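You operate a simulated robot arm through the tools that you are given. There is no shell and no other tool.

The job below is to be done with a simulated robot arm. You get a single attempt, and the scene is never put back.

Task
Put the dry square card in the desk drawer and lay the wet round card on the wire rack.
Fine: carry the wet card so that its paint does not run; shut the drawer.

It is judged by the outcome, as a careful person would: the job done as asked, and still so three seconds after it is handed in. It fails if anything else is knocked over, pushed out of place, dropped, spilled or broken.

Robot
A 6-joint arm with a two-finger gripper on a trunk, on a base that moves. Base frame: it is fixed to the floor where the robot stands at the start and does not move with it; the origin is under the middle of the robot, x ahead of it, y to its left, z up. Units: mm, degrees, N and s.
It reaches about 1206 mm from its shoulder. Its first joint turns from -166.0 to 166.0 degrees. Places, roughly: inside of the yellow desk drawer [800, -200, 600]; long card [1250, -250, 1250]; wire rack [1400, 100, 800]; yellow desk drawer [800, -200, 700]. Payload 2.45 kg.
The tool frame sits at the grasp point between the pads (the TCP): z along the fingers, y along the line on which they close. The tips reach 20 mm beyond it. The gripper opens to 140 mm; its body begins 168 mm behind the TCP.
Orientation is told as [roll, pitch, yaw] about the base's x, y, z axes, in that order, counted from this pose: with the fingers straight down and closing along the base's y, the tool's x points along the base's -x, its y along +y and its z along -z.

Tools
- The arm moves only by the tool play_rows. Its arguments are lists of equal length, an entry for each row: "claw": the gripper command, from -1 (shut) to 1 (fully open), values between in proportion; "travel": the shift along the base's x, y, z in mm, a list of three; "dr": the turn, a rotation vector about the base's x, y, z in degrees, a list of three. In form: {"claw": [claw, ...], "travel": [[tx, ty, tz], ...], "dr": [[ax, ay, az], ...]}. A call has 1 to 20 rows; each row shifts and turns the commanded pose from where the row before left it. A row lasts 0.2 s, in which the tool goes at most 50 mm and 8.6 degrees; a call with a longer step from one row to the next is refused whole, and so is a gripper value outside its range. Where a pose cannot be reached the arm comes as near as it can. A force on the tool above 40 N (or 10 N above the force at the start of the call, whichever is more), or a blocked arm, ends the call early, and 0.2 s more pass. The fingers move at their own pace (about 45 mm/s each) and stop on an object; they squeeze with about 23 N. The grip force told is the motor's: it shows also when the fingers shut on nothing. Time passes only in rows, and 0.2 s behind the last, so rows that do not move let the fingers close. The reply holds the time, the measured pose of the TCP, the force on the tool along the base axes, the opening and the grip force, in the units named above and with some noise, with the torque about the TCP (base axes, N m) and any sound that the robot's microphone picked up.
- Cameras (640 x 400 px; columns grow to the right, rows downward): "scene" is now at [-90.9, 158.1, 1156.7]; the picture's right is [-0.18, -0.98, 0.00], its down [-0.31, 0.06, -0.95] and it looks along [0.93, -0.18, -0.31] (base axes); focal length 254 px, centre (320, 200). "wrist" rides on the gripper at [78, 11, -209] in the tool frame; the picture's right is [-0.14, 0.99, 0.00], its down [-0.92, -0.13, -0.37] and it looks along [-0.37, -0.05, 0.93] (tool axes); focal length 280 px, centre (320, 200). There is no depth. A picture from a camera that has moved, and an enlarged one, comes with that camera's place and axes in the base frame and with its lens. The place of the scene camera against the robot may be out by one fixed shift of up to 18 mm in any direction.
- capture(camera): a new picture of that camera. The clock stands still meanwhile.
- base_move(legs): drives the robot by 1 to 6 legs, each [ahead, left, turn to the left] in mm, mm and degrees, along the robot's own axes; the way and the turn of a leg run together, so that a leg with both is an arc; at most 1500 mm and 180 degrees a leg. The arm and the cameras ride along, it lands a little off, and it stops where it bumps. It gives what a move gives.
- aim_head(pan, tilt): turns the head with the scene camera to pan (to the left, within 143 degrees either way) and tilt (down, from -29 to 69), counted from straight ahead of the robot. It gives what a move gives.
- inspect(camera, box): a new picture of the part [left, top, right, bottom] of that camera's present view, enlarged. The clock stands still meanwhile.
- finish_job(): hands the job in; it is judged then, once.

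Places have to be worked out from the pictures, the camera data and where the tool is seen. Open the gripper and draw the arm clear of the work before you hand the job in, unless the task says otherwise.

The tools are called as a command line: name --argument value ..., lists and objects as JSON in quotes. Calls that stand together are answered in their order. play_rows: Moves the arm, as the interface text tells. Its arguments: {"type":"object","properties":{"claw":{"type":"array","items":{"type":"number"}},"travel":{"type":"array","items":{"type":"array","items":{"type":"number"}}},"dr":{"type":"array","items":{"type":"array","items":{"type":"number"}}}},"required":["claw","travel","dr"]} The other tools are called the same way: base_move (legs) drives the base; aim_head (pan, tilt) turns the head that bears the scene camera; capture (camera) takes a picture; inspect (camera, box) takes an enlarged picture of a part of a camera's view; finish_job () hands the job in.

At the start:

```text
time: 0.0
ee_pos: [582.5, 230.0, 1047.7]
tool_rot: [-0.1, 0.0, -0.1]
ft_force: [0.1, 0.3, -0.1]
wrist_torque: [0.0, 0.02, -0.02]
finger_gap: 139.7
gripper_force: 0.1
robot x, y, heading: [2.5, 1.3, 0.2]
head pan, tilt (commanded): [-10.7, 18.3]
```

scene: 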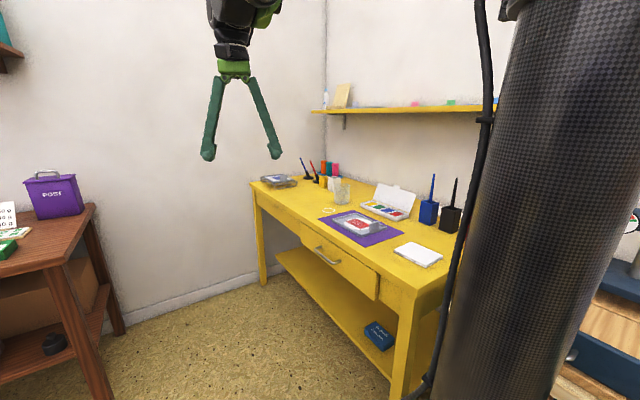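
wrist: 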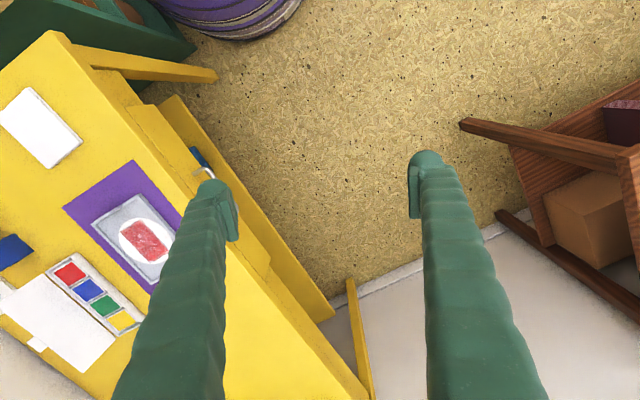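

The scene shows a yellow desk with a drawer, a purple mat with a card on a tray, a white square card, and other things. I'll enlarge parts of the scene view to identify the cards and the rack.

inspect --camera "scene" --box '[240, 150, 480, 300]'

inspect --camera "scene" --box '[240, 60, 500, 220]'

inspect --camera "wrist" --box '[0, 40, 320, 400]'

```text
2.67 times, centred on (360, 225) of scene
camera zoom: at [-90.9, 158.1, 1156.7], right [-0.18, -0.98, 0.0], down [-0.31, 0.06, -0.95], along [0.93, -0.18, -0.31], focal length 677 px, centre (213, 133)
```

zoom: 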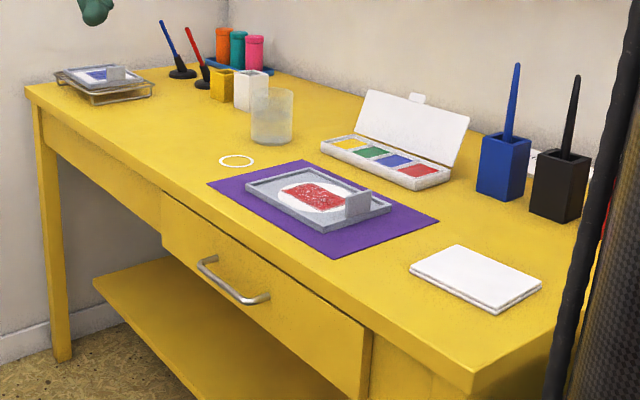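

```text
2.46 times, centred on (370, 140) of scene
camera zoom: at [-90.9, 158.1, 1156.7], right [-0.18, -0.98, 0.0], down [-0.31, 0.06, -0.95], along [0.93, -0.18, -0.31], focal length 625 px, centre (197, 348)
```

zoom: 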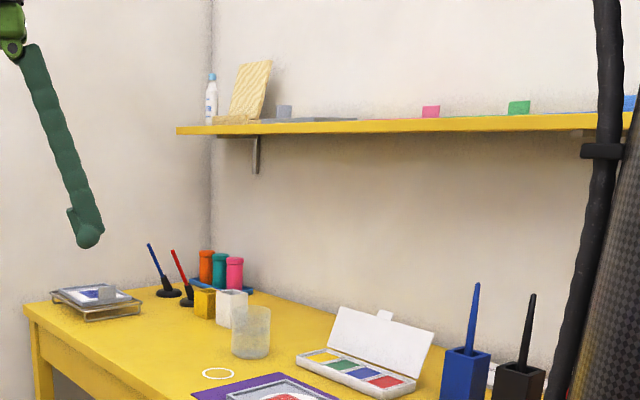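

```text
1.11 times, centred on (160, 220) of wrist
camera zoom: at [505.4, 241.9, 1256.0], right [0.14, 0.99, 0.0], down [0.92, -0.13, 0.37], along [0.37, -0.05, -0.93], focal length 312 px, centre (498, 178)
```

zoom: 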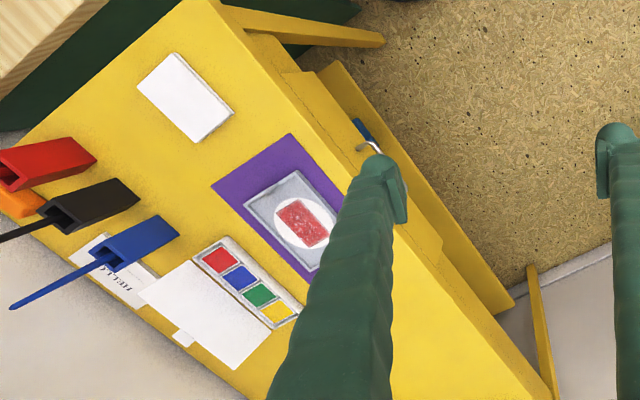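

The desk surface, the tray on the purple mat, the wire rack at the desk's far-left corner and a shelf with tabbed items are visible. I'll zoom in more on each item before moving anything.

inspect --camera "scene" --box '[310, 75, 390, 125]'

inspect --camera "scene" --box '[390, 75, 500, 125]'

inspect --camera "scene" --box '[240, 150, 360, 225]'

inspect --camera "scene" --box '[310, 190, 450, 280]'

inspect --camera "scene" --box '[0, 150, 120, 300]'

```text
8.00 times, centred on (350, 100) of scene
camera zoom: at [-90.9, 158.1, 1156.7], right [-0.18, -0.98, 0.0], down [-0.31, 0.06, -0.95], along [0.93, -0.18, -0.31], focal length 2030 px, centre (80, 1000)
```

zoom: 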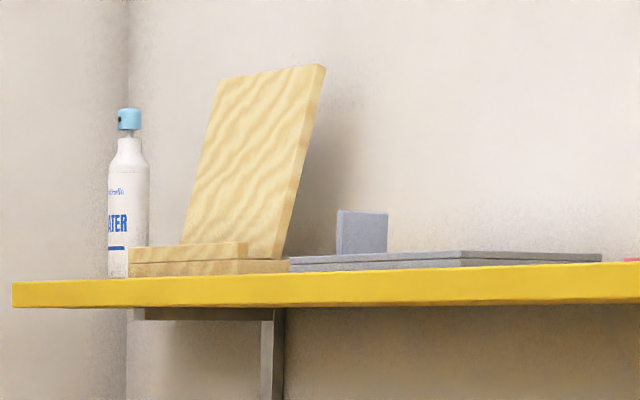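

```text
5.82 times, centred on (445, 100) of scene
camera zoom: at [-90.9, 158.1, 1156.7], right [-0.18, -0.98, 0.0], down [-0.31, 0.06, -0.95], along [0.93, -0.18, -0.31], focal length 1477 px, centre (-407, 782)
```

zoom: 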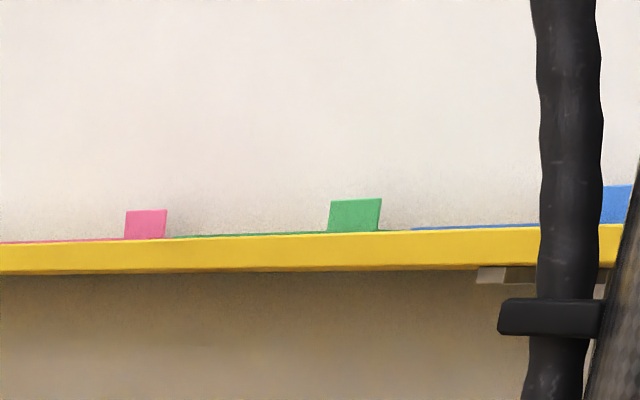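

```text
5.33 times, centred on (300, 188) of scene
camera zoom: at [-90.9, 158.1, 1156.7], right [-0.18, -0.98, 0.0], down [-0.31, 0.06, -0.95], along [0.93, -0.18, -0.31], focal length 1354 px, centre (427, 267)
```

zoom: 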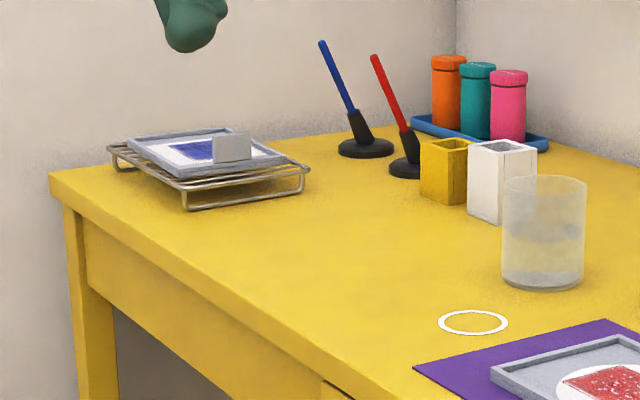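

```text
4.44 times, centred on (380, 235) of scene
camera zoom: at [-90.9, 158.1, 1156.7], right [-0.18, -0.98, 0.0], down [-0.31, 0.06, -0.95], along [0.93, -0.18, -0.31], focal length 1128 px, centre (53, 44)
```

zoom: 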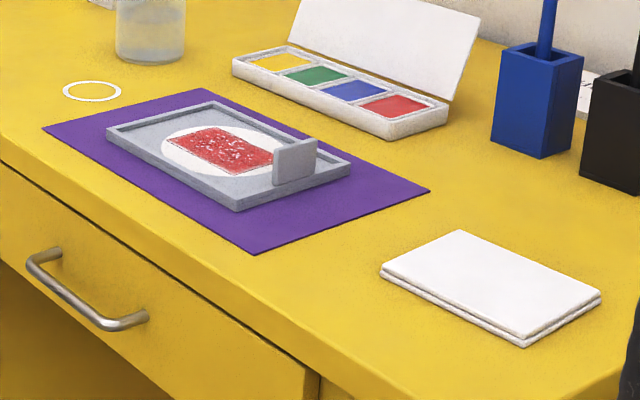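

```text
2.67 times, centred on (60, 225) of scene
camera zoom: at [-90.9, 158.1, 1156.7], right [-0.18, -0.98, 0.0], down [-0.31, 0.06, -0.95], along [0.93, -0.18, -0.31], focal length 677 px, centre (1013, 133)
```

zoom: 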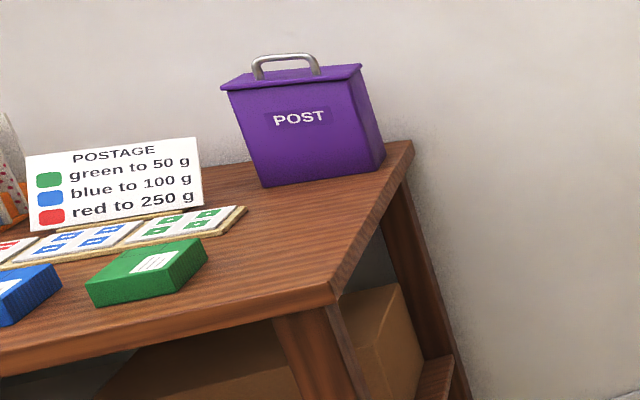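

The tray on the purple mat holds a round card with glossy red paint; a second tray sits already on the wire rack with blue paint. I'll turn the head to look at the whole surroundings before driving.

aim_head --pan -30 --tilt 40

capture --camera "scene"

aim_head --pan 20 --tilt 45

capture --camera "scene"

aim_head --pan 80 --tilt 35

capture --camera "scene"

```text
time: 0.8
ee_pos: [582.8, 231.2, 1045.7]
tool_rot: [-0.1, -0.1, 0.0]
ft_force: [-0.9, -0.2, 0.2]
wrist_torque: [0.01, -0.02, 0.01]
finger_gap: 140.1
gripper_force: 0.2
robot x, y, heading: [0.9, 4.2, -0.1]
head pan, tilt (commanded): [-30.0, 40.0]
```

```text
taken
camera scene: at [-108.9, 132.9, 1122.6], right [-0.5, -0.87, 0.0], down [-0.56, 0.32, -0.77], along [0.66, -0.38, -0.64], focal length 254 px, centre (320, 200)
```

scene: 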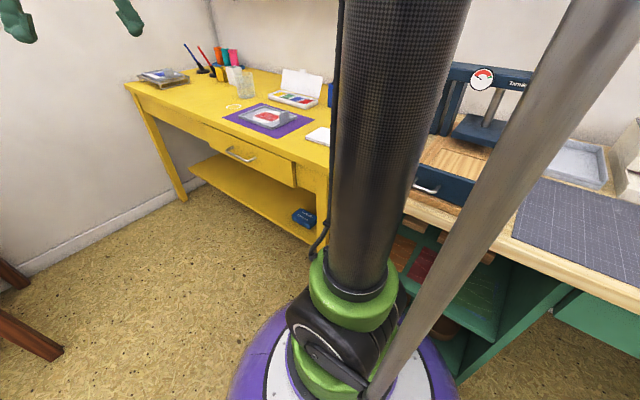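

```text
time: 2.0
ee_pos: [583.0, 230.8, 1046.8]
tool_rot: [0.0, 0.0, -0.1]
ft_force: [-0.2, 0.2, -0.2]
wrist_torque: [-0.01, 0.01, -0.03]
finger_gap: 140.0
gripper_force: 0.0
robot x, y, heading: [-1.9, 0.5, 0.1]
head pan, tilt (commanded): [20.0, 45.0]
```

```text
taken
camera scene: at [-106.1, 203.1, 1115.3], right [0.34, -0.94, 0.0], down [-0.66, -0.24, -0.71], along [0.66, 0.24, -0.71], focal length 254 px, centre (320, 200)
```

scene: 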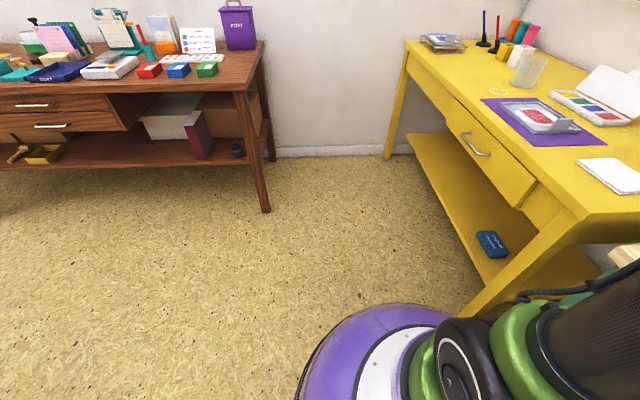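

```text
time: 3.3
ee_pos: [583.2, 230.8, 1046.9]
tool_rot: [-0.1, 0.0, -0.1]
ft_force: [0.2, 0.5, -0.6]
wrist_torque: [0.0, 0.01, 0.02]
finger_gap: 140.0
gripper_force: 0.0
robot x, y, heading: [-2.7, 5.9, 0.3]
head pan, tilt (commanded): [80.0, 35.0]
```

```text
taken
camera scene: at [-167.2, 262.1, 1130.1], right [0.98, -0.17, 0.0], down [-0.1, -0.56, -0.82], along [0.14, 0.81, -0.57], focal length 254 px, centre (320, 200)
```

scene: 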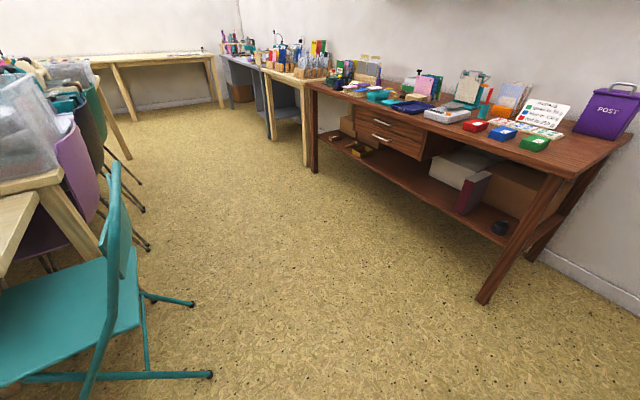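

The robot has a round purple base; the brown post table bounds the space on the left and the floor in front of the yellow desk is free. I'll look upward to see how the arm is mounted, and at the far right side too.

aim_head --pan -40 --tilt -25

capture --camera "scene"

aim_head --pan 0 --tilt -10

capture --camera "scene"

aim_head --pan 0 --tilt 60

capture --camera "scene"

```text
time: 5.3
ee_pos: [582.9, 230.7, 1046.7]
tool_rot: [0.0, 0.0, 0.0]
ft_force: [0.3, -0.7, 0.0]
wrist_torque: [0.01, 0.0, -0.01]
finger_gap: 139.8
gripper_force: 0.0
robot x, y, heading: [-3.3, -0.1, -0.0]
head pan, tilt (commanded): [-40.0, -25.0]
```

```text
taken
camera scene: at [-128.1, 129.8, 1222.0], right [-0.64, -0.77, 0.0], down [0.32, -0.27, -0.91], along [0.69, -0.58, 0.42], focal length 254 px, centre (320, 200)
```

scene: 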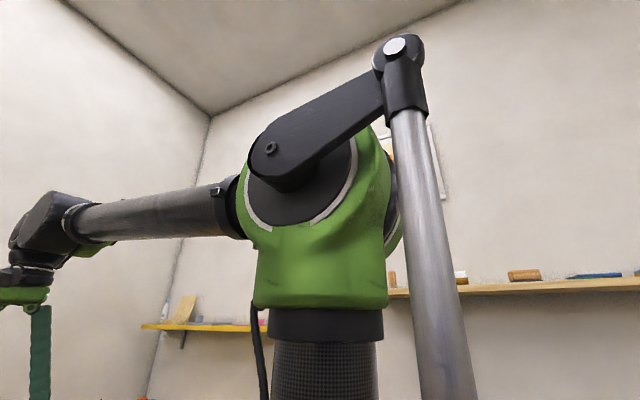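

```text
time: 6.4
ee_pos: [582.8, 232.3, 1047.5]
tool_rot: [0.0, 0.1, 0.0]
ft_force: [-0.1, 0.7, -0.4]
wrist_torque: [0.0, 0.0, -0.04]
finger_gap: 140.0
gripper_force: 0.0
robot x, y, heading: [1.1, 2.1, 0.1]
head pan, tilt (commanded): [0.0, -10.0]
```

```text
taken
camera scene: at [-98.3, 175.3, 1201.5], right [0.0, -1.0, 0.0], down [0.17, 0.0, -0.98], along [0.98, 0.0, 0.17], focal length 254 px, centre (320, 200)
```

scene: 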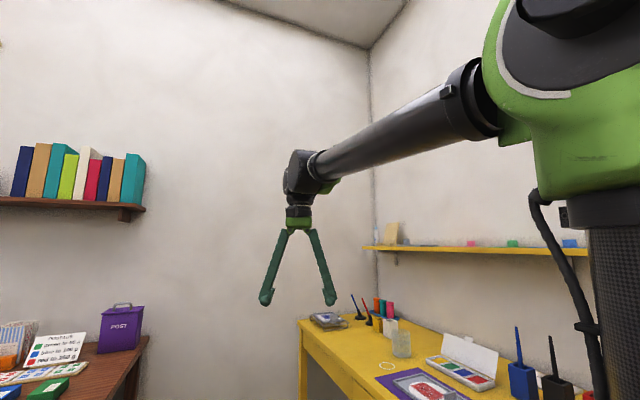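

```text
time: 7.8
ee_pos: [582.8, 231.2, 1047.0]
tool_rot: [0.0, 0.0, -0.1]
ft_force: [-0.2, 0.0, 0.1]
wrist_torque: [0.01, -0.01, -0.01]
finger_gap: 140.0
gripper_force: 0.0
robot x, y, heading: [1.6, -1.5, -0.0]
head pan, tilt (commanded): [0.0, 60.0]
```

```text
taken
camera scene: at [-115.9, 175.4, 1095.9], right [0.0, -1.0, 0.0], down [-0.87, 0.0, -0.5], along [0.5, 0.0, -0.87], focal length 254 px, centre (320, 200)
```

scene: 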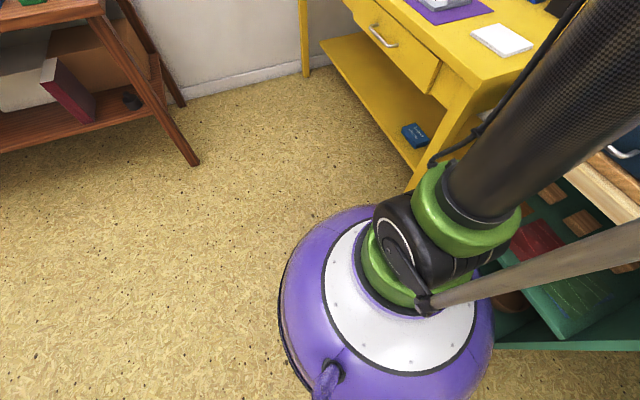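

The shoulder sits at about (40, 0, 1350) on top of the column; the desk's front edge runs at roughly 21° from x. I'll drive a little left and ahead and turn parallel to the desk, so that the drawer is at my front right.

base_move --legs '[[0, 240, 0], [140, 0, 0], [0, 0, 21.5]]'

aim_head --pan -30 --tilt 30

capture --camera "scene"

capture --camera "wrist"

```text
time: 11.7
ee_pos: [601.6, 668.4, 1046.7]
tool_rot: [0.0, 0.0, 21.2]
ft_force: [1.0, -0.3, -0.1]
wrist_torque: [-0.02, 0.02, -0.02]
finger_gap: 140.1
gripper_force: 0.1
robot x, y, heading: [141.3, 240.5, 21.0]
head pan, tilt (commanded): [0.0, 60.0]
```

```text
time: 12.6
ee_pos: [600.9, 668.5, 1047.1]
tool_rot: [0.0, 0.0, 21.3]
ft_force: [0.1, 0.2, 0.4]
wrist_torque: [0.01, 0.03, 0.01]
finger_gap: 139.7
gripper_force: 0.1
robot x, y, heading: [139.3, 242.6, 21.0]
head pan, tilt (commanded): [-30.0, 30.0]
```

```text
taken
camera scene: at [-3.1, 323.4, 1137.9], right [-0.15, -0.99, 0.0], down [-0.49, 0.08, -0.87], along [0.86, -0.13, -0.5], focal length 254 px, centre (320, 200)
```

scene: 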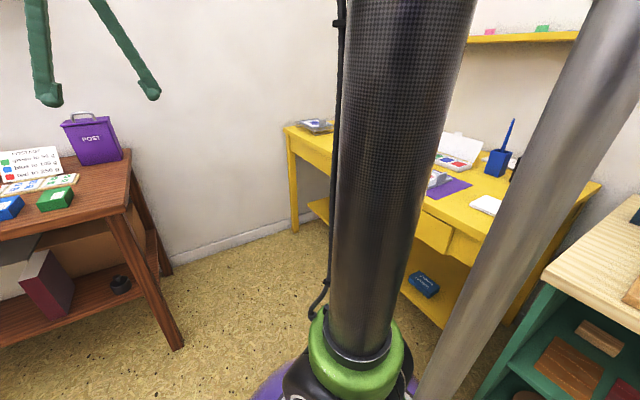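

```text
taken
camera wrist: at [524.8, 649.9, 1256.0], right [-0.23, 0.97, 0.0], down [0.9, 0.21, 0.37], along [0.36, 0.09, -0.93], focal length 280 px, centre (320, 200)
```

wrist: 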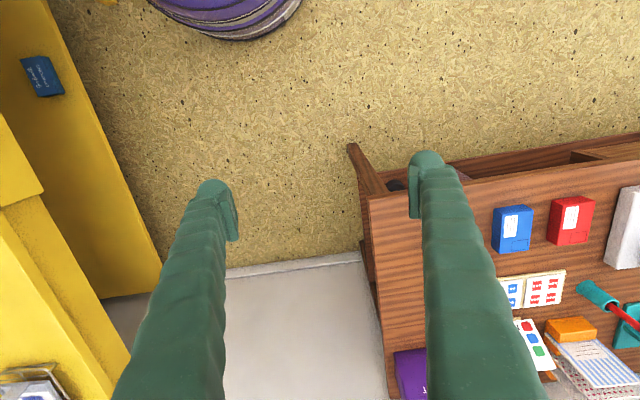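

The column blocks the desk from this heading, so it is better to face the desk head-on. I'll drive along and turn right by 90° to stand in front of the drawer, about 600 mm off.

base_move --legs '[[0, 165, 0], [280, 0, 0], [0, 0, -90]]'

aim_head --pan 0 --tilt 35

capture --camera "scene"

capture --camera "wrist"

```text
time: 19.5
ee_pos: [766.8, 40.4, 1046.8]
tool_rot: [0.0, -0.1, -68.9]
ft_force: [-0.8, 0.3, -0.9]
wrist_torque: [0.01, 0.01, -0.04]
finger_gap: 139.9
gripper_force: 0.0
robot x, y, heading: [339.7, 502.1, -69.0]
head pan, tilt (commanded): [-30.0, 30.0]
```

```text
time: 20.4
ee_pos: [766.5, 40.0, 1047.1]
tool_rot: [0.0, 0.0, -68.9]
ft_force: [0.4, 0.0, -0.4]
wrist_torque: [0.0, 0.0, 0.02]
finger_gap: 140.1
gripper_force: 0.1
robot x, y, heading: [341.2, 499.6, -69.0]
head pan, tilt (commanded): [0.0, 35.0]
```

```text
taken
camera scene: at [475.2, 660.0, 1130.1], right [-0.93, -0.36, 0.0], down [-0.21, 0.54, -0.82], along [0.29, -0.76, -0.57], focal length 254 px, centre (320, 200)
```

scene: 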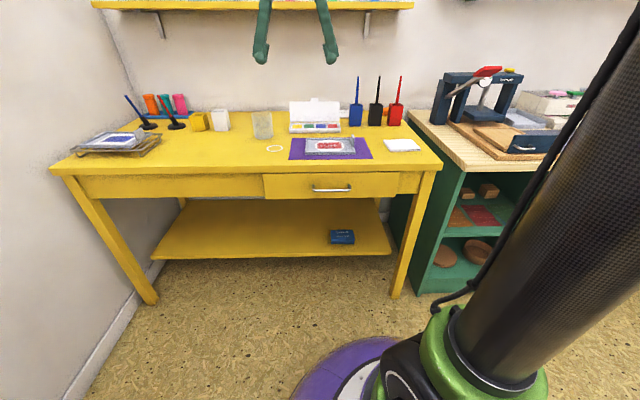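

```text
taken
camera wrist: at [748.9, 117.8, 1256.0], right [0.97, 0.23, 0.0], down [0.21, -0.91, 0.37], along [0.08, -0.36, -0.93], focal length 280 px, centre (320, 200)
```

wrist: 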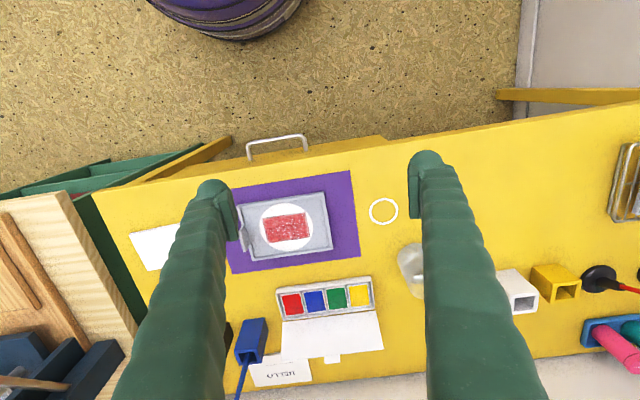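

Now the whole desk is in view: handle on the drawer, tray with the round red-painted card on the mat, and the rack with a tray on the left. I'll zoom in on all of these.

inspect --camera "wrist" --box '[200, 120, 420, 280]'

inspect --camera "scene" --box '[60, 90, 200, 180]'

inspect --camera "scene" --box '[250, 90, 450, 210]'

```text
2.50 times, centred on (310, 200) of wrist
camera zoom: at [748.9, 117.8, 1256.0], right [0.97, 0.23, 0.0], down [0.21, -0.91, 0.37], along [0.08, -0.36, -0.93], focal length 701 px, centre (345, 200)
```

zoom: 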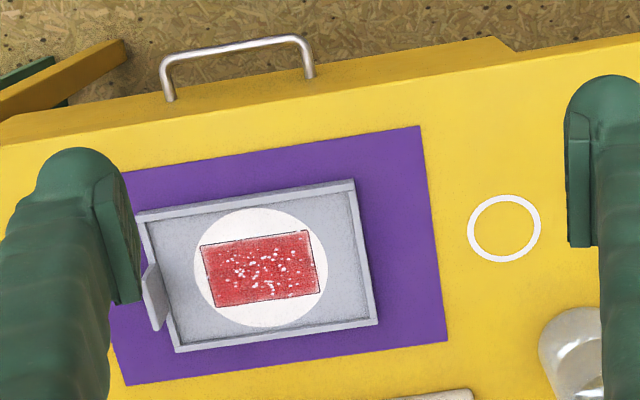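

```text
4.44 times, centred on (130, 135) of scene
camera zoom: at [475.2, 660.0, 1130.1], right [-0.93, -0.36, 0.0], down [-0.21, 0.54, -0.82], along [0.29, -0.76, -0.57], focal length 1128 px, centre (1164, 489)
```

zoom: 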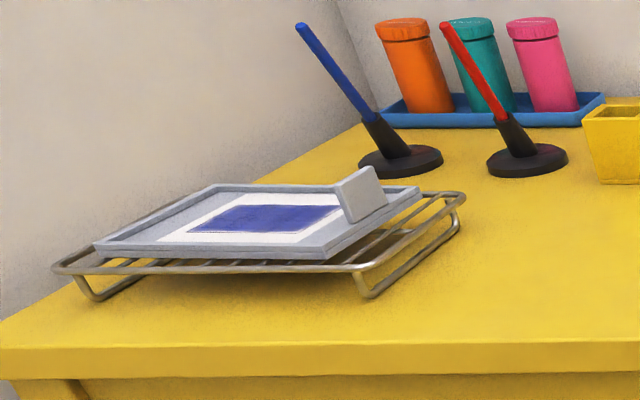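

```text
3.20 times, centred on (350, 150) of scene
camera zoom: at [475.2, 660.0, 1130.1], right [-0.93, -0.36, 0.0], down [-0.21, 0.54, -0.82], along [0.29, -0.76, -0.57], focal length 812 px, centre (224, 360)
```

zoom: 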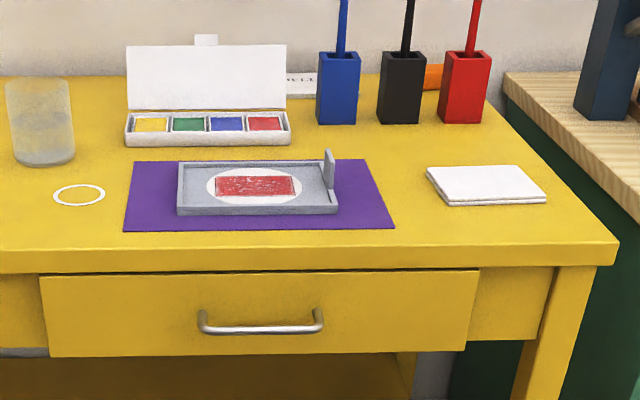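

The rack tray holds a square card with dull blue paint (the dry one), and the mat tray holds the round card with glossy red paint (the wet one); each has an upright tab on its right end. I'll zoom in more on the tab, handle and drawer for sizes.

inspect --camera "scene" --box '[300, 130, 370, 165]'

inspect --camera "wrist" --box '[225, 180, 345, 270]'

inspect --camera "scene" --box '[300, 165, 370, 210]'

inspect --camera "scene" --box '[70, 120, 170, 170]'

```text
9.14 times, centred on (335, 148) of scene
camera zoom: at [475.2, 660.0, 1130.1], right [-0.93, -0.36, 0.0], down [-0.21, 0.54, -0.82], along [0.29, -0.76, -0.57], focal length 2320 px, centre (183, 680)
```

zoom: 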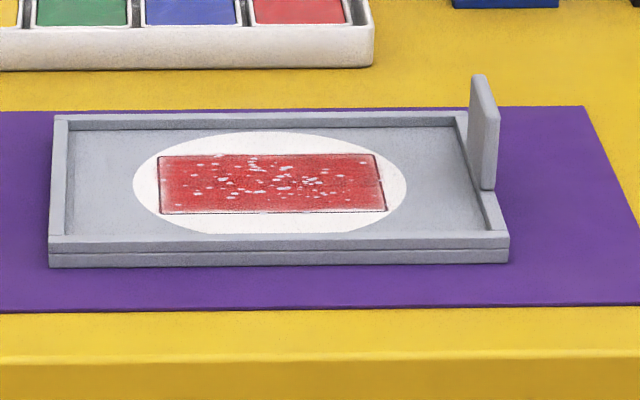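

```text
4.44 times, centred on (285, 225) of wrist
camera zoom: at [748.9, 117.8, 1256.0], right [0.97, 0.23, 0.0], down [0.21, -0.91, 0.37], along [0.08, -0.36, -0.93], focal length 1246 px, centre (476, 89)
```

zoom: 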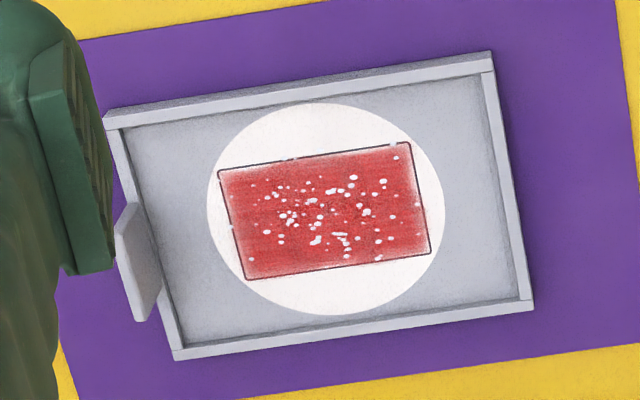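

```text
8.89 times, centred on (335, 188) of scene
camera zoom: at [475.2, 660.0, 1130.1], right [-0.93, -0.36, 0.0], down [-0.21, 0.54, -0.82], along [0.29, -0.76, -0.57], focal length 2256 px, centre (187, 311)
```

zoom: 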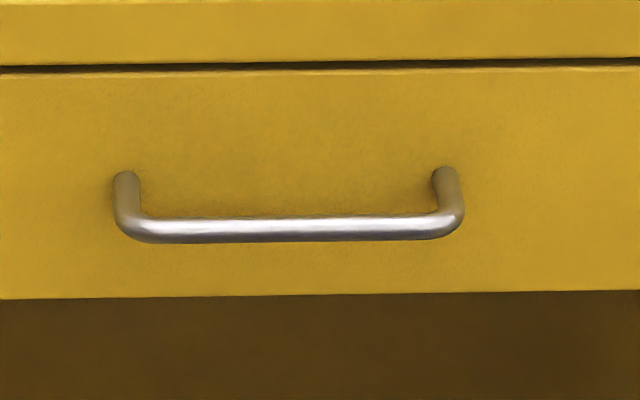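

```text
6.40 times, centred on (120, 145) of scene
camera zoom: at [475.2, 660.0, 1130.1], right [-0.93, -0.36, 0.0], down [-0.21, 0.54, -0.82], along [0.29, -0.76, -0.57], focal length 1624 px, centre (1600, 552)
```

zoom: 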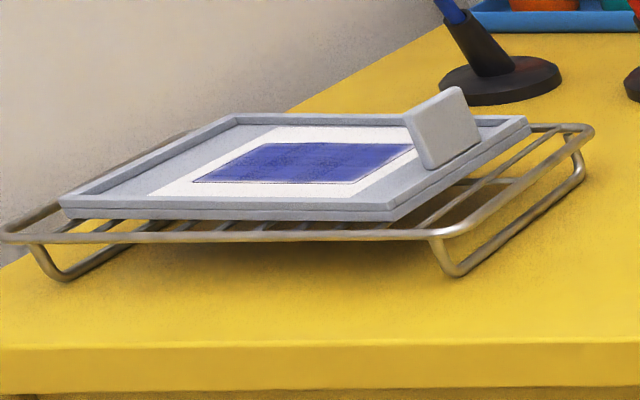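

The tab stands on the tray's end rim (about 38 mm wide, 30 mm high), and the handle is a horizontal bar about 37 mm out from the desk edge at z ≈ 696, near (684, 7). I'll back the robot by 150 mm and square it to the desk (desk angle ≈ 22.7°) to have room to pull.

base_move --legs '[[-150, 0, 0], [0, 0, 1.7]]'

capture --camera "wrist"

capture --camera "scene"

```text
time: 22.1
ee_pos: [726.1, 192.3, 1047.3]
tool_rot: [0.0, 0.0, -67.2]
ft_force: [0.0, 0.2, 0.5]
wrist_torque: [0.01, -0.01, -0.02]
finger_gap: 140.1
gripper_force: 0.1
robot x, y, heading: [288.8, 641.9, -67.1]
head pan, tilt (commanded): [0.0, 35.0]
```

```text
taken
camera wrist: at [706.4, 270.1, 1256.0], right [0.97, 0.26, 0.0], down [0.24, -0.9, 0.37], along [0.1, -0.36, -0.93], focal length 280 px, centre (320, 200)
```

wrist: 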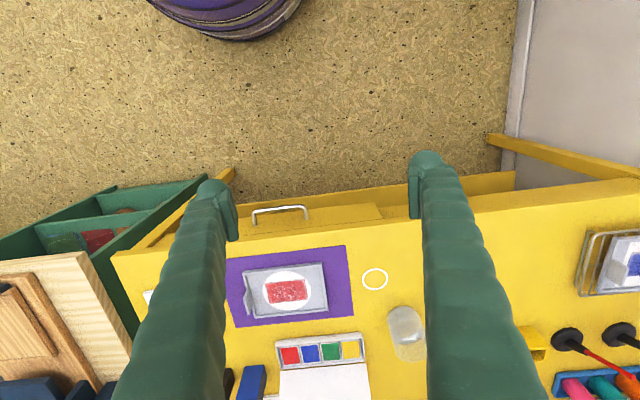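

```text
taken
camera scene: at [416.5, 803.6, 1130.1], right [-0.92, -0.39, 0.0], down [-0.22, 0.53, -0.82], along [0.32, -0.76, -0.57], focal length 254 px, centre (320, 200)
```

scene: 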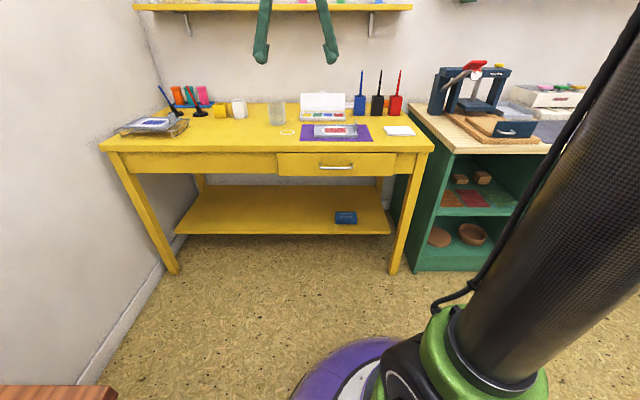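

Robot is squared to the desk. I'll zoom on the handle in the wrist view to triangulate it against the earlier wrist view.

inspect --camera "wrist" --box '[230, 180, 330, 240]'

inspect --camera "wrist" --box '[570, 180, 640, 340]'

```text
6.40 times, centred on (280, 210) of wrist
camera zoom: at [706.4, 270.1, 1256.0], right [0.97, 0.26, 0.0], down [0.24, -0.9, 0.37], along [0.1, -0.36, -0.93], focal length 1794 px, centre (576, 136)
```

zoom: 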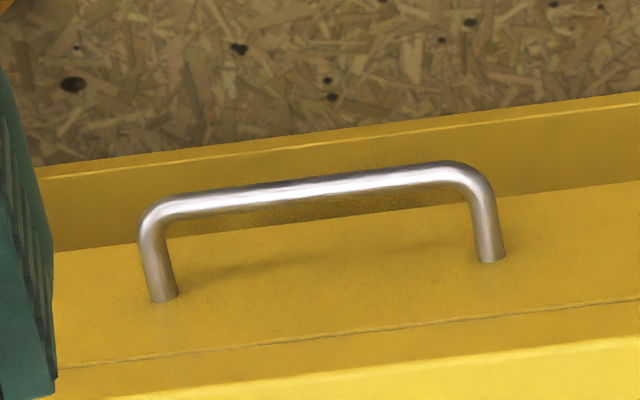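

```text
2.50 times, centred on (605, 260) of wrist
camera zoom: at [706.4, 270.1, 1256.0], right [0.97, 0.26, 0.0], down [0.24, -0.9, 0.37], along [0.1, -0.36, -0.93], focal length 701 px, centre (-392, 50)
```

zoom: 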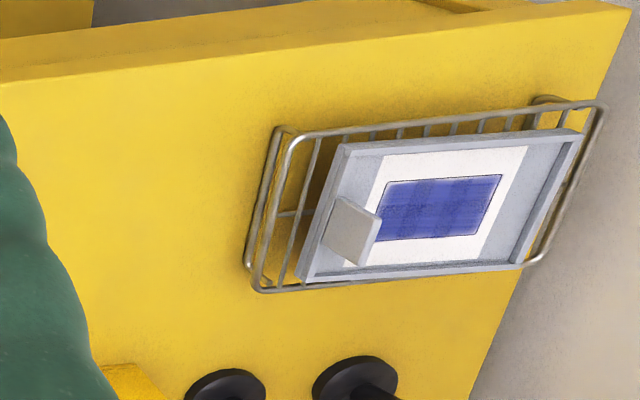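

From the two wrist views the bar's middle is at about (682, −4, 667), 28 mm out from the desk edge line, and the desk top is z ≈ 760. I'll now tip the gripper toward horizontal while lowering it in the free space in front of the desk.

play_rows --claw '[-0.14, -0.14, -0.14, -0.14, -0.14, -0.14, -0.14, -0.14, -0.14, -0.14, -0.14]' --travel '[[-9.7, -4.0, -16], [-9.7, -4.0, -16], [-9.7, -4.0, -16], [-9.7, -4.0, -16], [-9.7, -4.0, -16], [-9.7, -4.0, -16], [-9.7, -4.0, -16], [-9.7, -4.0, -16], [-9.7, -4.0, -16], [-9.7, -4.0, -16], [-9.7, -4.0, -16]]' --dr '[[-7.56, -3.13, 0], [-7.56, -3.13, 0], [-7.56, -3.13, 0], [-7.56, -3.13, 0], [-7.56, -3.13, 0], [-7.56, -3.13, 0], [-7.56, -3.13, 0], [-7.56, -3.13, 0], [-7.56, -3.13, 0], [-7.56, -3.13, 0], [-7.56, -3.13, 0]]'

capture --camera "scene"

capture --camera "wrist"

```text
time: 24.6
ee_pos: [618.7, 149.5, 871.6]
tool_rot: [-103.0, -89.6, 35.6]
ft_force: [-0.2, 0.7, -0.3]
wrist_torque: [0.0, 0.02, 0.05]
finger_gap: 60.1
gripper_force: 0.1
robot x, y, heading: [290.2, 642.9, -67.3]
head pan, tilt (commanded): [0.0, 35.0]
```

```text
taken
camera scene: at [416.4, 803.7, 1130.1], right [-0.92, -0.39, 0.0], down [-0.22, 0.53, -0.82], along [0.32, -0.76, -0.57], focal length 254 px, centre (320, 200)
```

scene: 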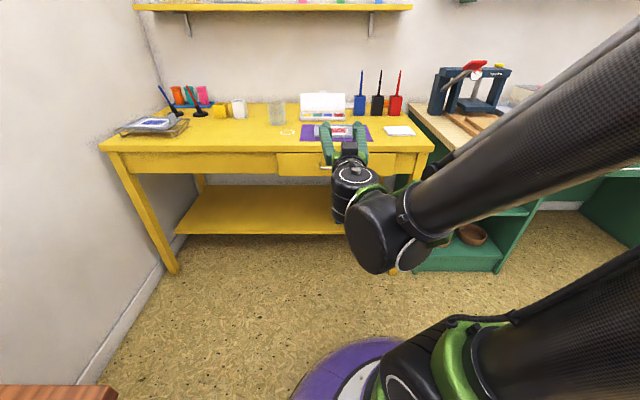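

```text
taken
camera wrist: at [548.5, 347.0, 792.8], right [0.92, 0.38, 0.13], down [-0.25, 0.29, 0.92], along [0.31, -0.88, 0.37], focal length 280 px, centre (320, 200)
```

wrist: 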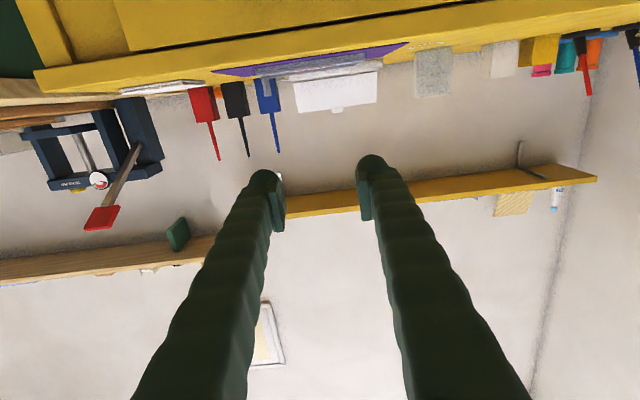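

The gripper is horizontal, pointing at the desk. Now I'll roll it 90° about its pointing axis so the fingers close vertically, while lowering to the handle's height.

play_rows --claw '[-0.14, -0.14, -0.14, -0.14, -0.14, -0.14, -0.14, -0.14, -0.14, -0.14, -0.14, -0.14]' --travel '[[0, 0, -18], [0, 0, -18], [0, 0, -18], [0, 0, -18], [0, 0, -18], [0, 0, -18], [0, 0, -18], [0, 0, -18], [0, 0, -18], [0, 0, -18], [0, 0, -24], [0, 0, 0]]' --dr '[[3.131, -7.558, 0], [3.131, -7.558, 0], [3.131, -7.558, 0], [3.131, -7.558, 0], [3.131, -7.558, 0], [3.131, -7.558, 0], [3.131, -7.558, 0], [3.131, -7.558, 0], [3.131, -7.558, 0], [3.131, -7.558, 0], [3.131, -7.558, 0], [0, 0, 0]]'

capture --camera "scene"

capture --camera "wrist"

```text
time: 27.1
ee_pos: [621.4, 135.4, 787.3]
tool_rot: [87.4, -1.5, -156.8]
ft_force: [-0.7, 0.8, 0.0]
wrist_torque: [0.0, 0.02, -0.03]
finger_gap: 60.3
gripper_force: 0.2
out of reach, approached as far as the arm can: row 5, 6, 7, 8, 9, 10, 11
robot x, y, heading: [286.2, 639.7, -67.1]
head pan, tilt (commanded): [0.0, 35.0]
```

```text
taken
camera scene: at [416.4, 803.6, 1130.1], right [-0.92, -0.39, 0.0], down [-0.22, 0.53, -0.82], along [0.32, -0.76, -0.57], focal length 254 px, centre (320, 200)
```

scene: 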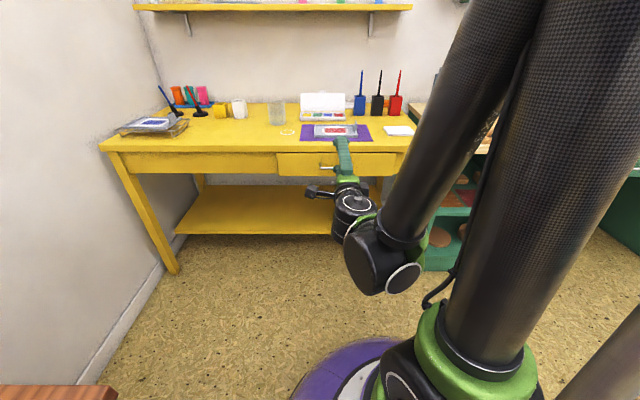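

```text
taken
camera wrist: at [612.3, 357.9, 805.6], right [-0.09, -0.09, 0.99], down [-1.0, -0.02, -0.09], along [0.03, -1.0, -0.08], focal length 280 px, centre (320, 200)
```

wrist: 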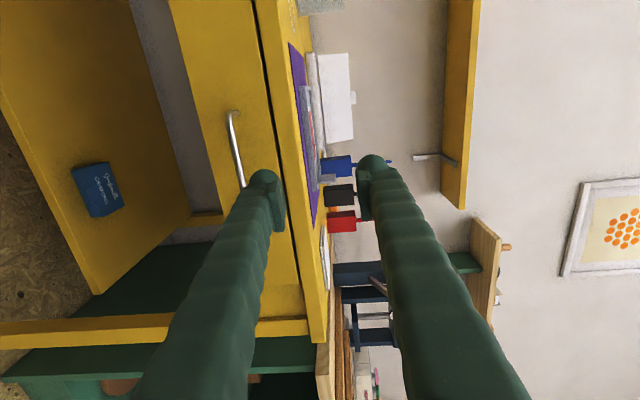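

The arm reported it couldn't get below z ≈ 787 this close to the body; the shoulder link is probably at its steepest. I'll go forward about 90 mm (still short of the handle) and see whether it comes down.

play_rows --claw '[-0.14, -0.14, -0.14, -0.14, -0.14, -0.14]' --travel '[[5.9, -14.3, 0], [5.9, -14.3, 0], [5.9, -14.3, 0], [5.9, -14.3, 0], [5.9, -14.3, 0], [0, 0, 0]]' --dr '[[0, 0, 0], [0, 0, 0], [0, 0, 0], [0, 0, 0], [0, 0, 0], [0, 0, 0]]'

capture --camera "scene"

capture --camera "wrist"

```text
time: 28.6
ee_pos: [653.4, 64.0, 788.2]
tool_rot: [87.5, -1.4, -156.8]
ft_force: [-0.8, -0.5, -0.1]
wrist_torque: [0.0, 0.02, -0.01]
finger_gap: 60.0
gripper_force: 0.1
robot x, y, heading: [289.2, 642.4, -67.4]
head pan, tilt (commanded): [0.0, 35.0]
```

```text
taken
camera scene: at [416.4, 803.6, 1130.1], right [-0.92, -0.39, 0.0], down [-0.22, 0.53, -0.82], along [0.32, -0.76, -0.57], focal length 254 px, centre (320, 200)
```

scene: 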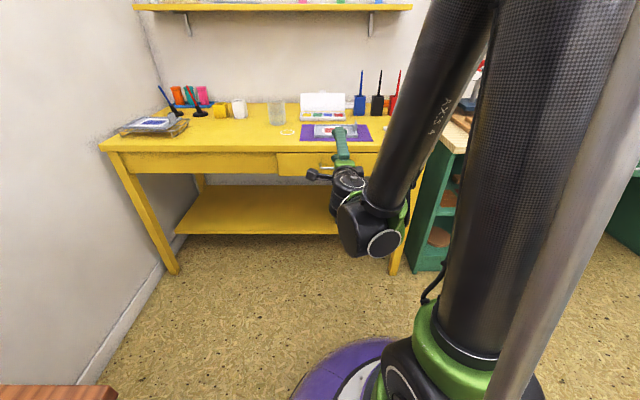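

```text
taken
camera wrist: at [643.5, 286.9, 806.1], right [-0.08, -0.09, 0.99], down [-1.0, -0.02, -0.09], along [0.03, -1.0, -0.08], focal length 280 px, centre (320, 200)
```

wrist: 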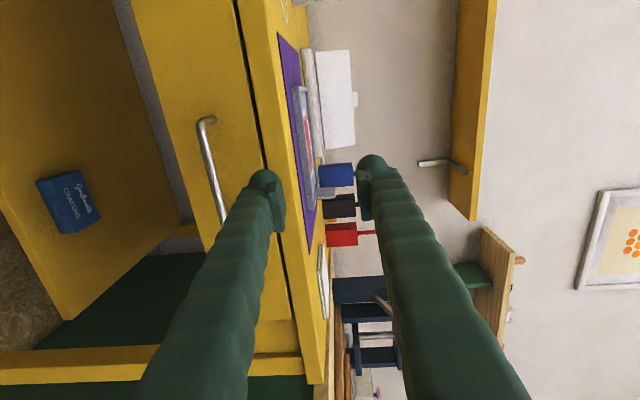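

The trunk column itself leans as the upper arm, so being farther out should allow going lower. The last move wasn't flagged as out of reach; I'll now lower here and correct the small 2.5° tilt.

play_rows --claw '[-0.14, -0.14, -0.14, -0.14, -0.14, -0.14, -0.14]' --travel '[[0, 0, -20], [0, 0, -20], [0, 0, -20], [0, 0, -20], [0, 0, -20], [0, 0, -20], [0, 0, 0]]' --dr '[[0, 0, 0], [0, 0, 0], [0, 0, 0], [0, 0, 0], [0, 0, 0], [0, 0, 0], [0, 0, 0]]'

capture --camera "wrist"

capture --camera "scene"

```text
time: 30.1
ee_pos: [667.0, 49.7, 768.2]
tool_rot: [87.1, -1.5, -156.9]
ft_force: [0.3, -0.2, -0.2]
wrist_torque: [0.01, -0.01, 0.0]
finger_gap: 60.5
gripper_force: 0.0
out of reach, approached as far as the arm can: row 1, 2, 3, 4, 5, 6
robot x, y, heading: [287.5, 641.5, -67.3]
head pan, tilt (commanded): [0.0, 35.0]
```

```text
taken
camera wrist: at [658.1, 270.9, 787.9], right [-0.08, -0.09, 0.99], down [-1.0, -0.02, -0.09], along [0.03, -1.0, -0.09], focal length 280 px, centre (320, 200)
```

wrist: 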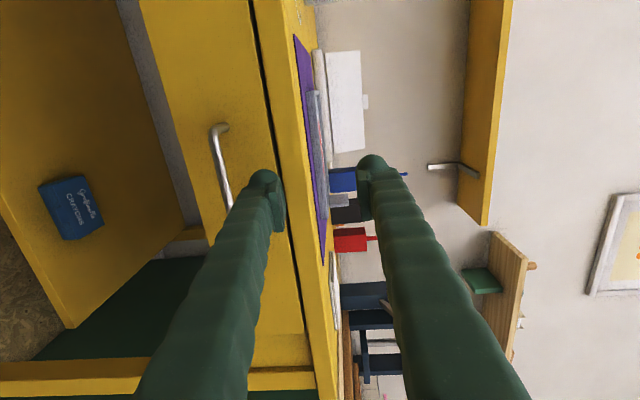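

```text
taken
camera scene: at [416.4, 803.6, 1130.1], right [-0.92, -0.39, 0.0], down [-0.22, 0.53, -0.82], along [0.32, -0.76, -0.57], focal length 254 px, centre (320, 200)
```

scene: 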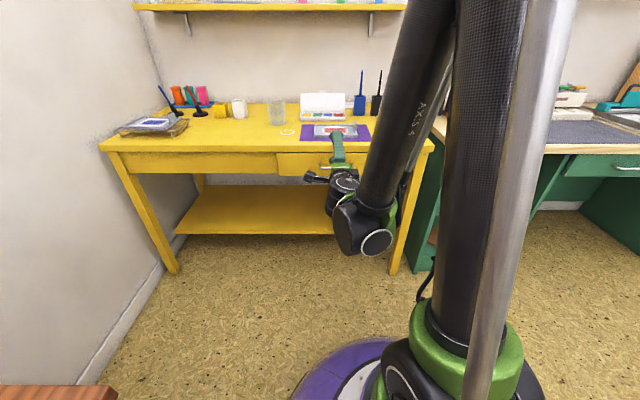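

The low height can't be reached that close in — the forearm folds at its limit near the body. Backing the robot up 320 mm more will let the arm reach low and farther out, with room to pull the drawer.

base_move --legs '[[-320, 0, 0]]'

capture --camera "scene"

```text
time: 32.3
ee_pos: [542.3, 343.2, 769.2]
tool_rot: [87.1, -1.5, -157.0]
ft_force: [-0.1, 0.3, -0.6]
wrist_torque: [-0.05, 0.0, -0.01]
finger_gap: 60.3
gripper_force: 0.2
robot x, y, heading: [160.6, 937.3, -67.3]
head pan, tilt (commanded): [0.0, 35.0]
```

```text
taken
camera scene: at [292.7, 1099.4, 1130.1], right [-0.92, -0.39, 0.0], down [-0.22, 0.53, -0.82], along [0.32, -0.76, -0.57], focal length 254 px, centre (320, 200)
```

scene: 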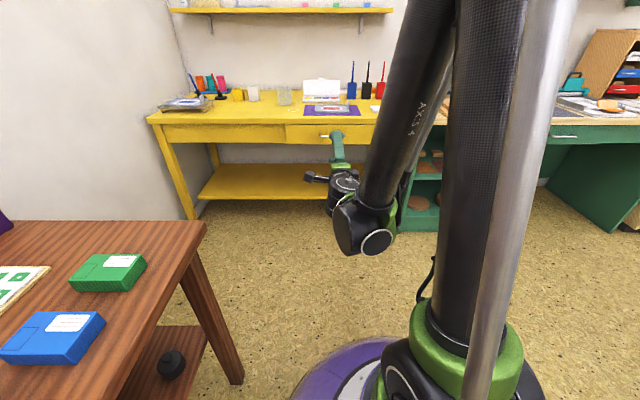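

TCP is now 400 mm out from the desk edge with the handle ahead. I'll move forward and down to handle height, squaring the orientation on the way, stopping about 120 mm short of the bar.

play_rows --claw '[-0.14, -0.14, -0.14, -0.14, -0.14, -0.14, -0.14, -0.14, -0.14, -0.14, -0.14, -0.14, -0.14]' --travel '[[7.7, -19.3, -8.5], [7.7, -19.3, -8.5], [7.7, -19.3, -8.5], [7.7, -19.3, -8.5], [7.7, -19.3, -8.5], [7.7, -19.3, -8.5], [7.7, -19.3, -8.5], [7.7, -19.3, -8.5], [7.7, -19.3, -8.5], [7.7, -19.3, -8.5], [7.7, -19.3, -8.5], [7.7, -19.3, -8.5], [0, 0, 0]]' --dr '[[0, 0, 0], [0, 0, 0], [0, 0, 0], [0, 0, 0], [0, 0, 0], [0, 0, 0], [0, 0, 0], [-0.4, -0.5, -0.1], [-0.4, -0.5, -0.1], [-0.4, -0.5, -0.1], [-0.4, -0.5, -0.1], [-0.5, -0.5, -0.1], [0, 0, 0]]'

capture --camera "wrist"

capture --camera "scene"

```text
time: 35.1
ee_pos: [633.5, 109.0, 672.5]
tool_rot: [88.7, -0.3, -157.2]
ft_force: [0.2, 0.2, 0.0]
wrist_torque: [0.03, -0.03, 0.02]
finger_gap: 60.3
gripper_force: 0.1
out of reach, approached as far as the arm can: row 2
robot x, y, heading: [163.7, 938.9, -67.5]
head pan, tilt (commanded): [0.0, 35.0]
```

```text
taken
camera wrist: at [625.8, 332.0, 687.0], right [-0.11, -0.07, 0.99], down [-0.99, -0.01, -0.11], along [0.02, -1.0, -0.07], focal length 280 px, centre (320, 200)
```

wrist: 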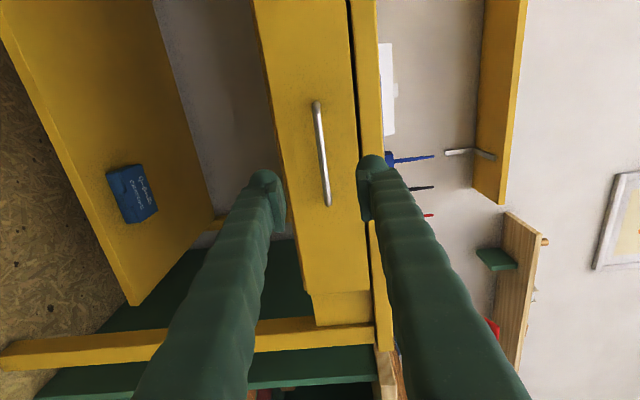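

```text
taken
camera scene: at [292.8, 1099.3, 1130.1], right [-0.92, -0.39, 0.0], down [-0.22, 0.53, -0.82], along [0.32, -0.76, -0.57], focal length 254 px, centre (320, 200)
```

scene: 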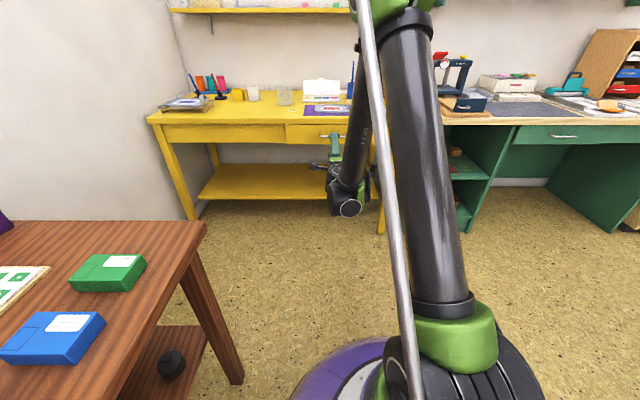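

The handle now lies between the fingers in the wrist view. I'll zoom in to fix its height relative to the fingers before moving in.

inspect --camera "wrist" --box '[260, 80, 400, 240]'

```text
2.50 times, centred on (330, 160) of wrist
camera zoom: at [625.8, 332.0, 687.0], right [-0.11, -0.07, 0.99], down [-0.99, -0.01, -0.11], along [0.02, -1.0, -0.07], focal length 701 px, centre (295, 300)
```

zoom: 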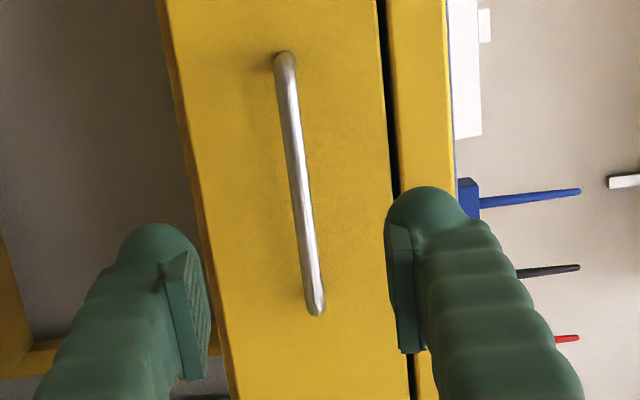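

The bar is at z ≈ 672, centred at U ≈ 629, exactly level with the TCP. I'll move straight in 116 mm and close on the bar.

play_rows --claw '[-0.14, -0.14, -0.14, -0.14, -0.14, -0.14, -0.14, -0.14, -0.14]' --travel '[[5.55, -13.4, 0], [5.55, -13.4, 0], [5.55, -13.4, 0], [5.55, -13.4, 0], [5.55, -13.4, 0], [5.55, -13.4, 0], [5.55, -13.4, 0], [5.55, -13.4, 0], [0, 0, 0]]' --dr '[[0, 0, 0], [0, 0, 0], [0, 0, 0], [0, 0, 0], [0, 0, 0], [0, 0, 0], [0, 0, 0], [0, 0, 0], [0, 0, 0]]'

capture --camera "wrist"

```text
time: 37.1
ee_pos: [677.4, 3.0, 671.3]
tool_rot: [88.8, -0.2, -157.3]
ft_force: [0.1, -0.1, -0.3]
wrist_torque: [-0.01, -0.01, 0.02]
finger_gap: 60.4
gripper_force: 0.1
robot x, y, heading: [160.2, 938.6, -67.4]
head pan, tilt (commanded): [0.0, 35.0]
```

```text
taken
camera wrist: at [669.4, 225.2, 684.8], right [-0.12, -0.07, 0.99], down [-0.99, -0.01, -0.12], along [0.02, -1.0, -0.07], focal length 280 px, centre (320, 200)
```

wrist: 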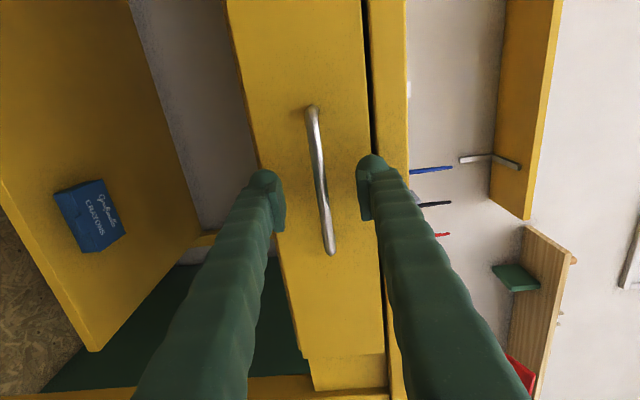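

The bar sits between the pads at about TCP depth. I'll close the gripper on it.

play_rows --claw '[-1, -1, -1, -1, -1, -1, -1, -1]' --travel '[[0, 0, 0], [0, 0, 0], [0, 0, 0], [0, 0, 0], [0, 0, 0], [0, 0, 0], [0, 0, 0], [0, 0, 0]]' --dr '[[0, 0, 0], [0, 0, 0], [0, 0, 0], [0, 0, 0], [0, 0, 0], [0, 0, 0], [0, 0, 0], [0, 0, 0]]'

inspect --camera "wrist" --box '[230, 80, 430, 280]'

```text
time: 38.9
ee_pos: [676.2, 2.6, 672.8]
tool_rot: [88.8, -0.2, -157.3]
ft_force: [1.2, -0.3, 37.0]
wrist_torque: [0.04, -0.36, 0.01]
finger_gap: 6.1
gripper_force: 33.9
robot x, y, heading: [162.6, 938.0, -67.6]
head pan, tilt (commanded): [0.0, 35.0]
```

```text
2.00 times, centred on (330, 180) of wrist
camera zoom: at [669.0, 226.2, 686.2], right [-0.12, -0.07, 0.99], down [-0.99, -0.01, -0.12], along [0.02, -1.0, -0.07], focal length 561 px, centre (300, 240)
```

zoom: 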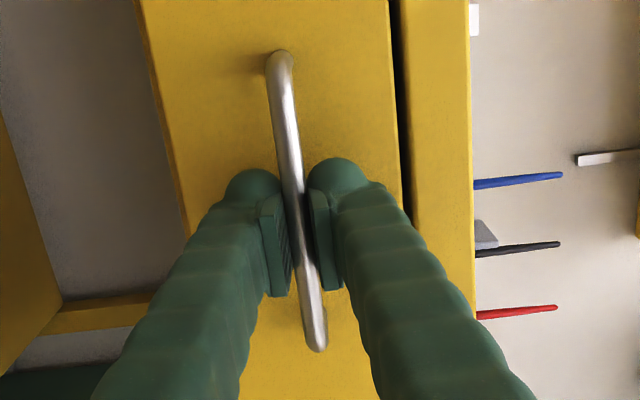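

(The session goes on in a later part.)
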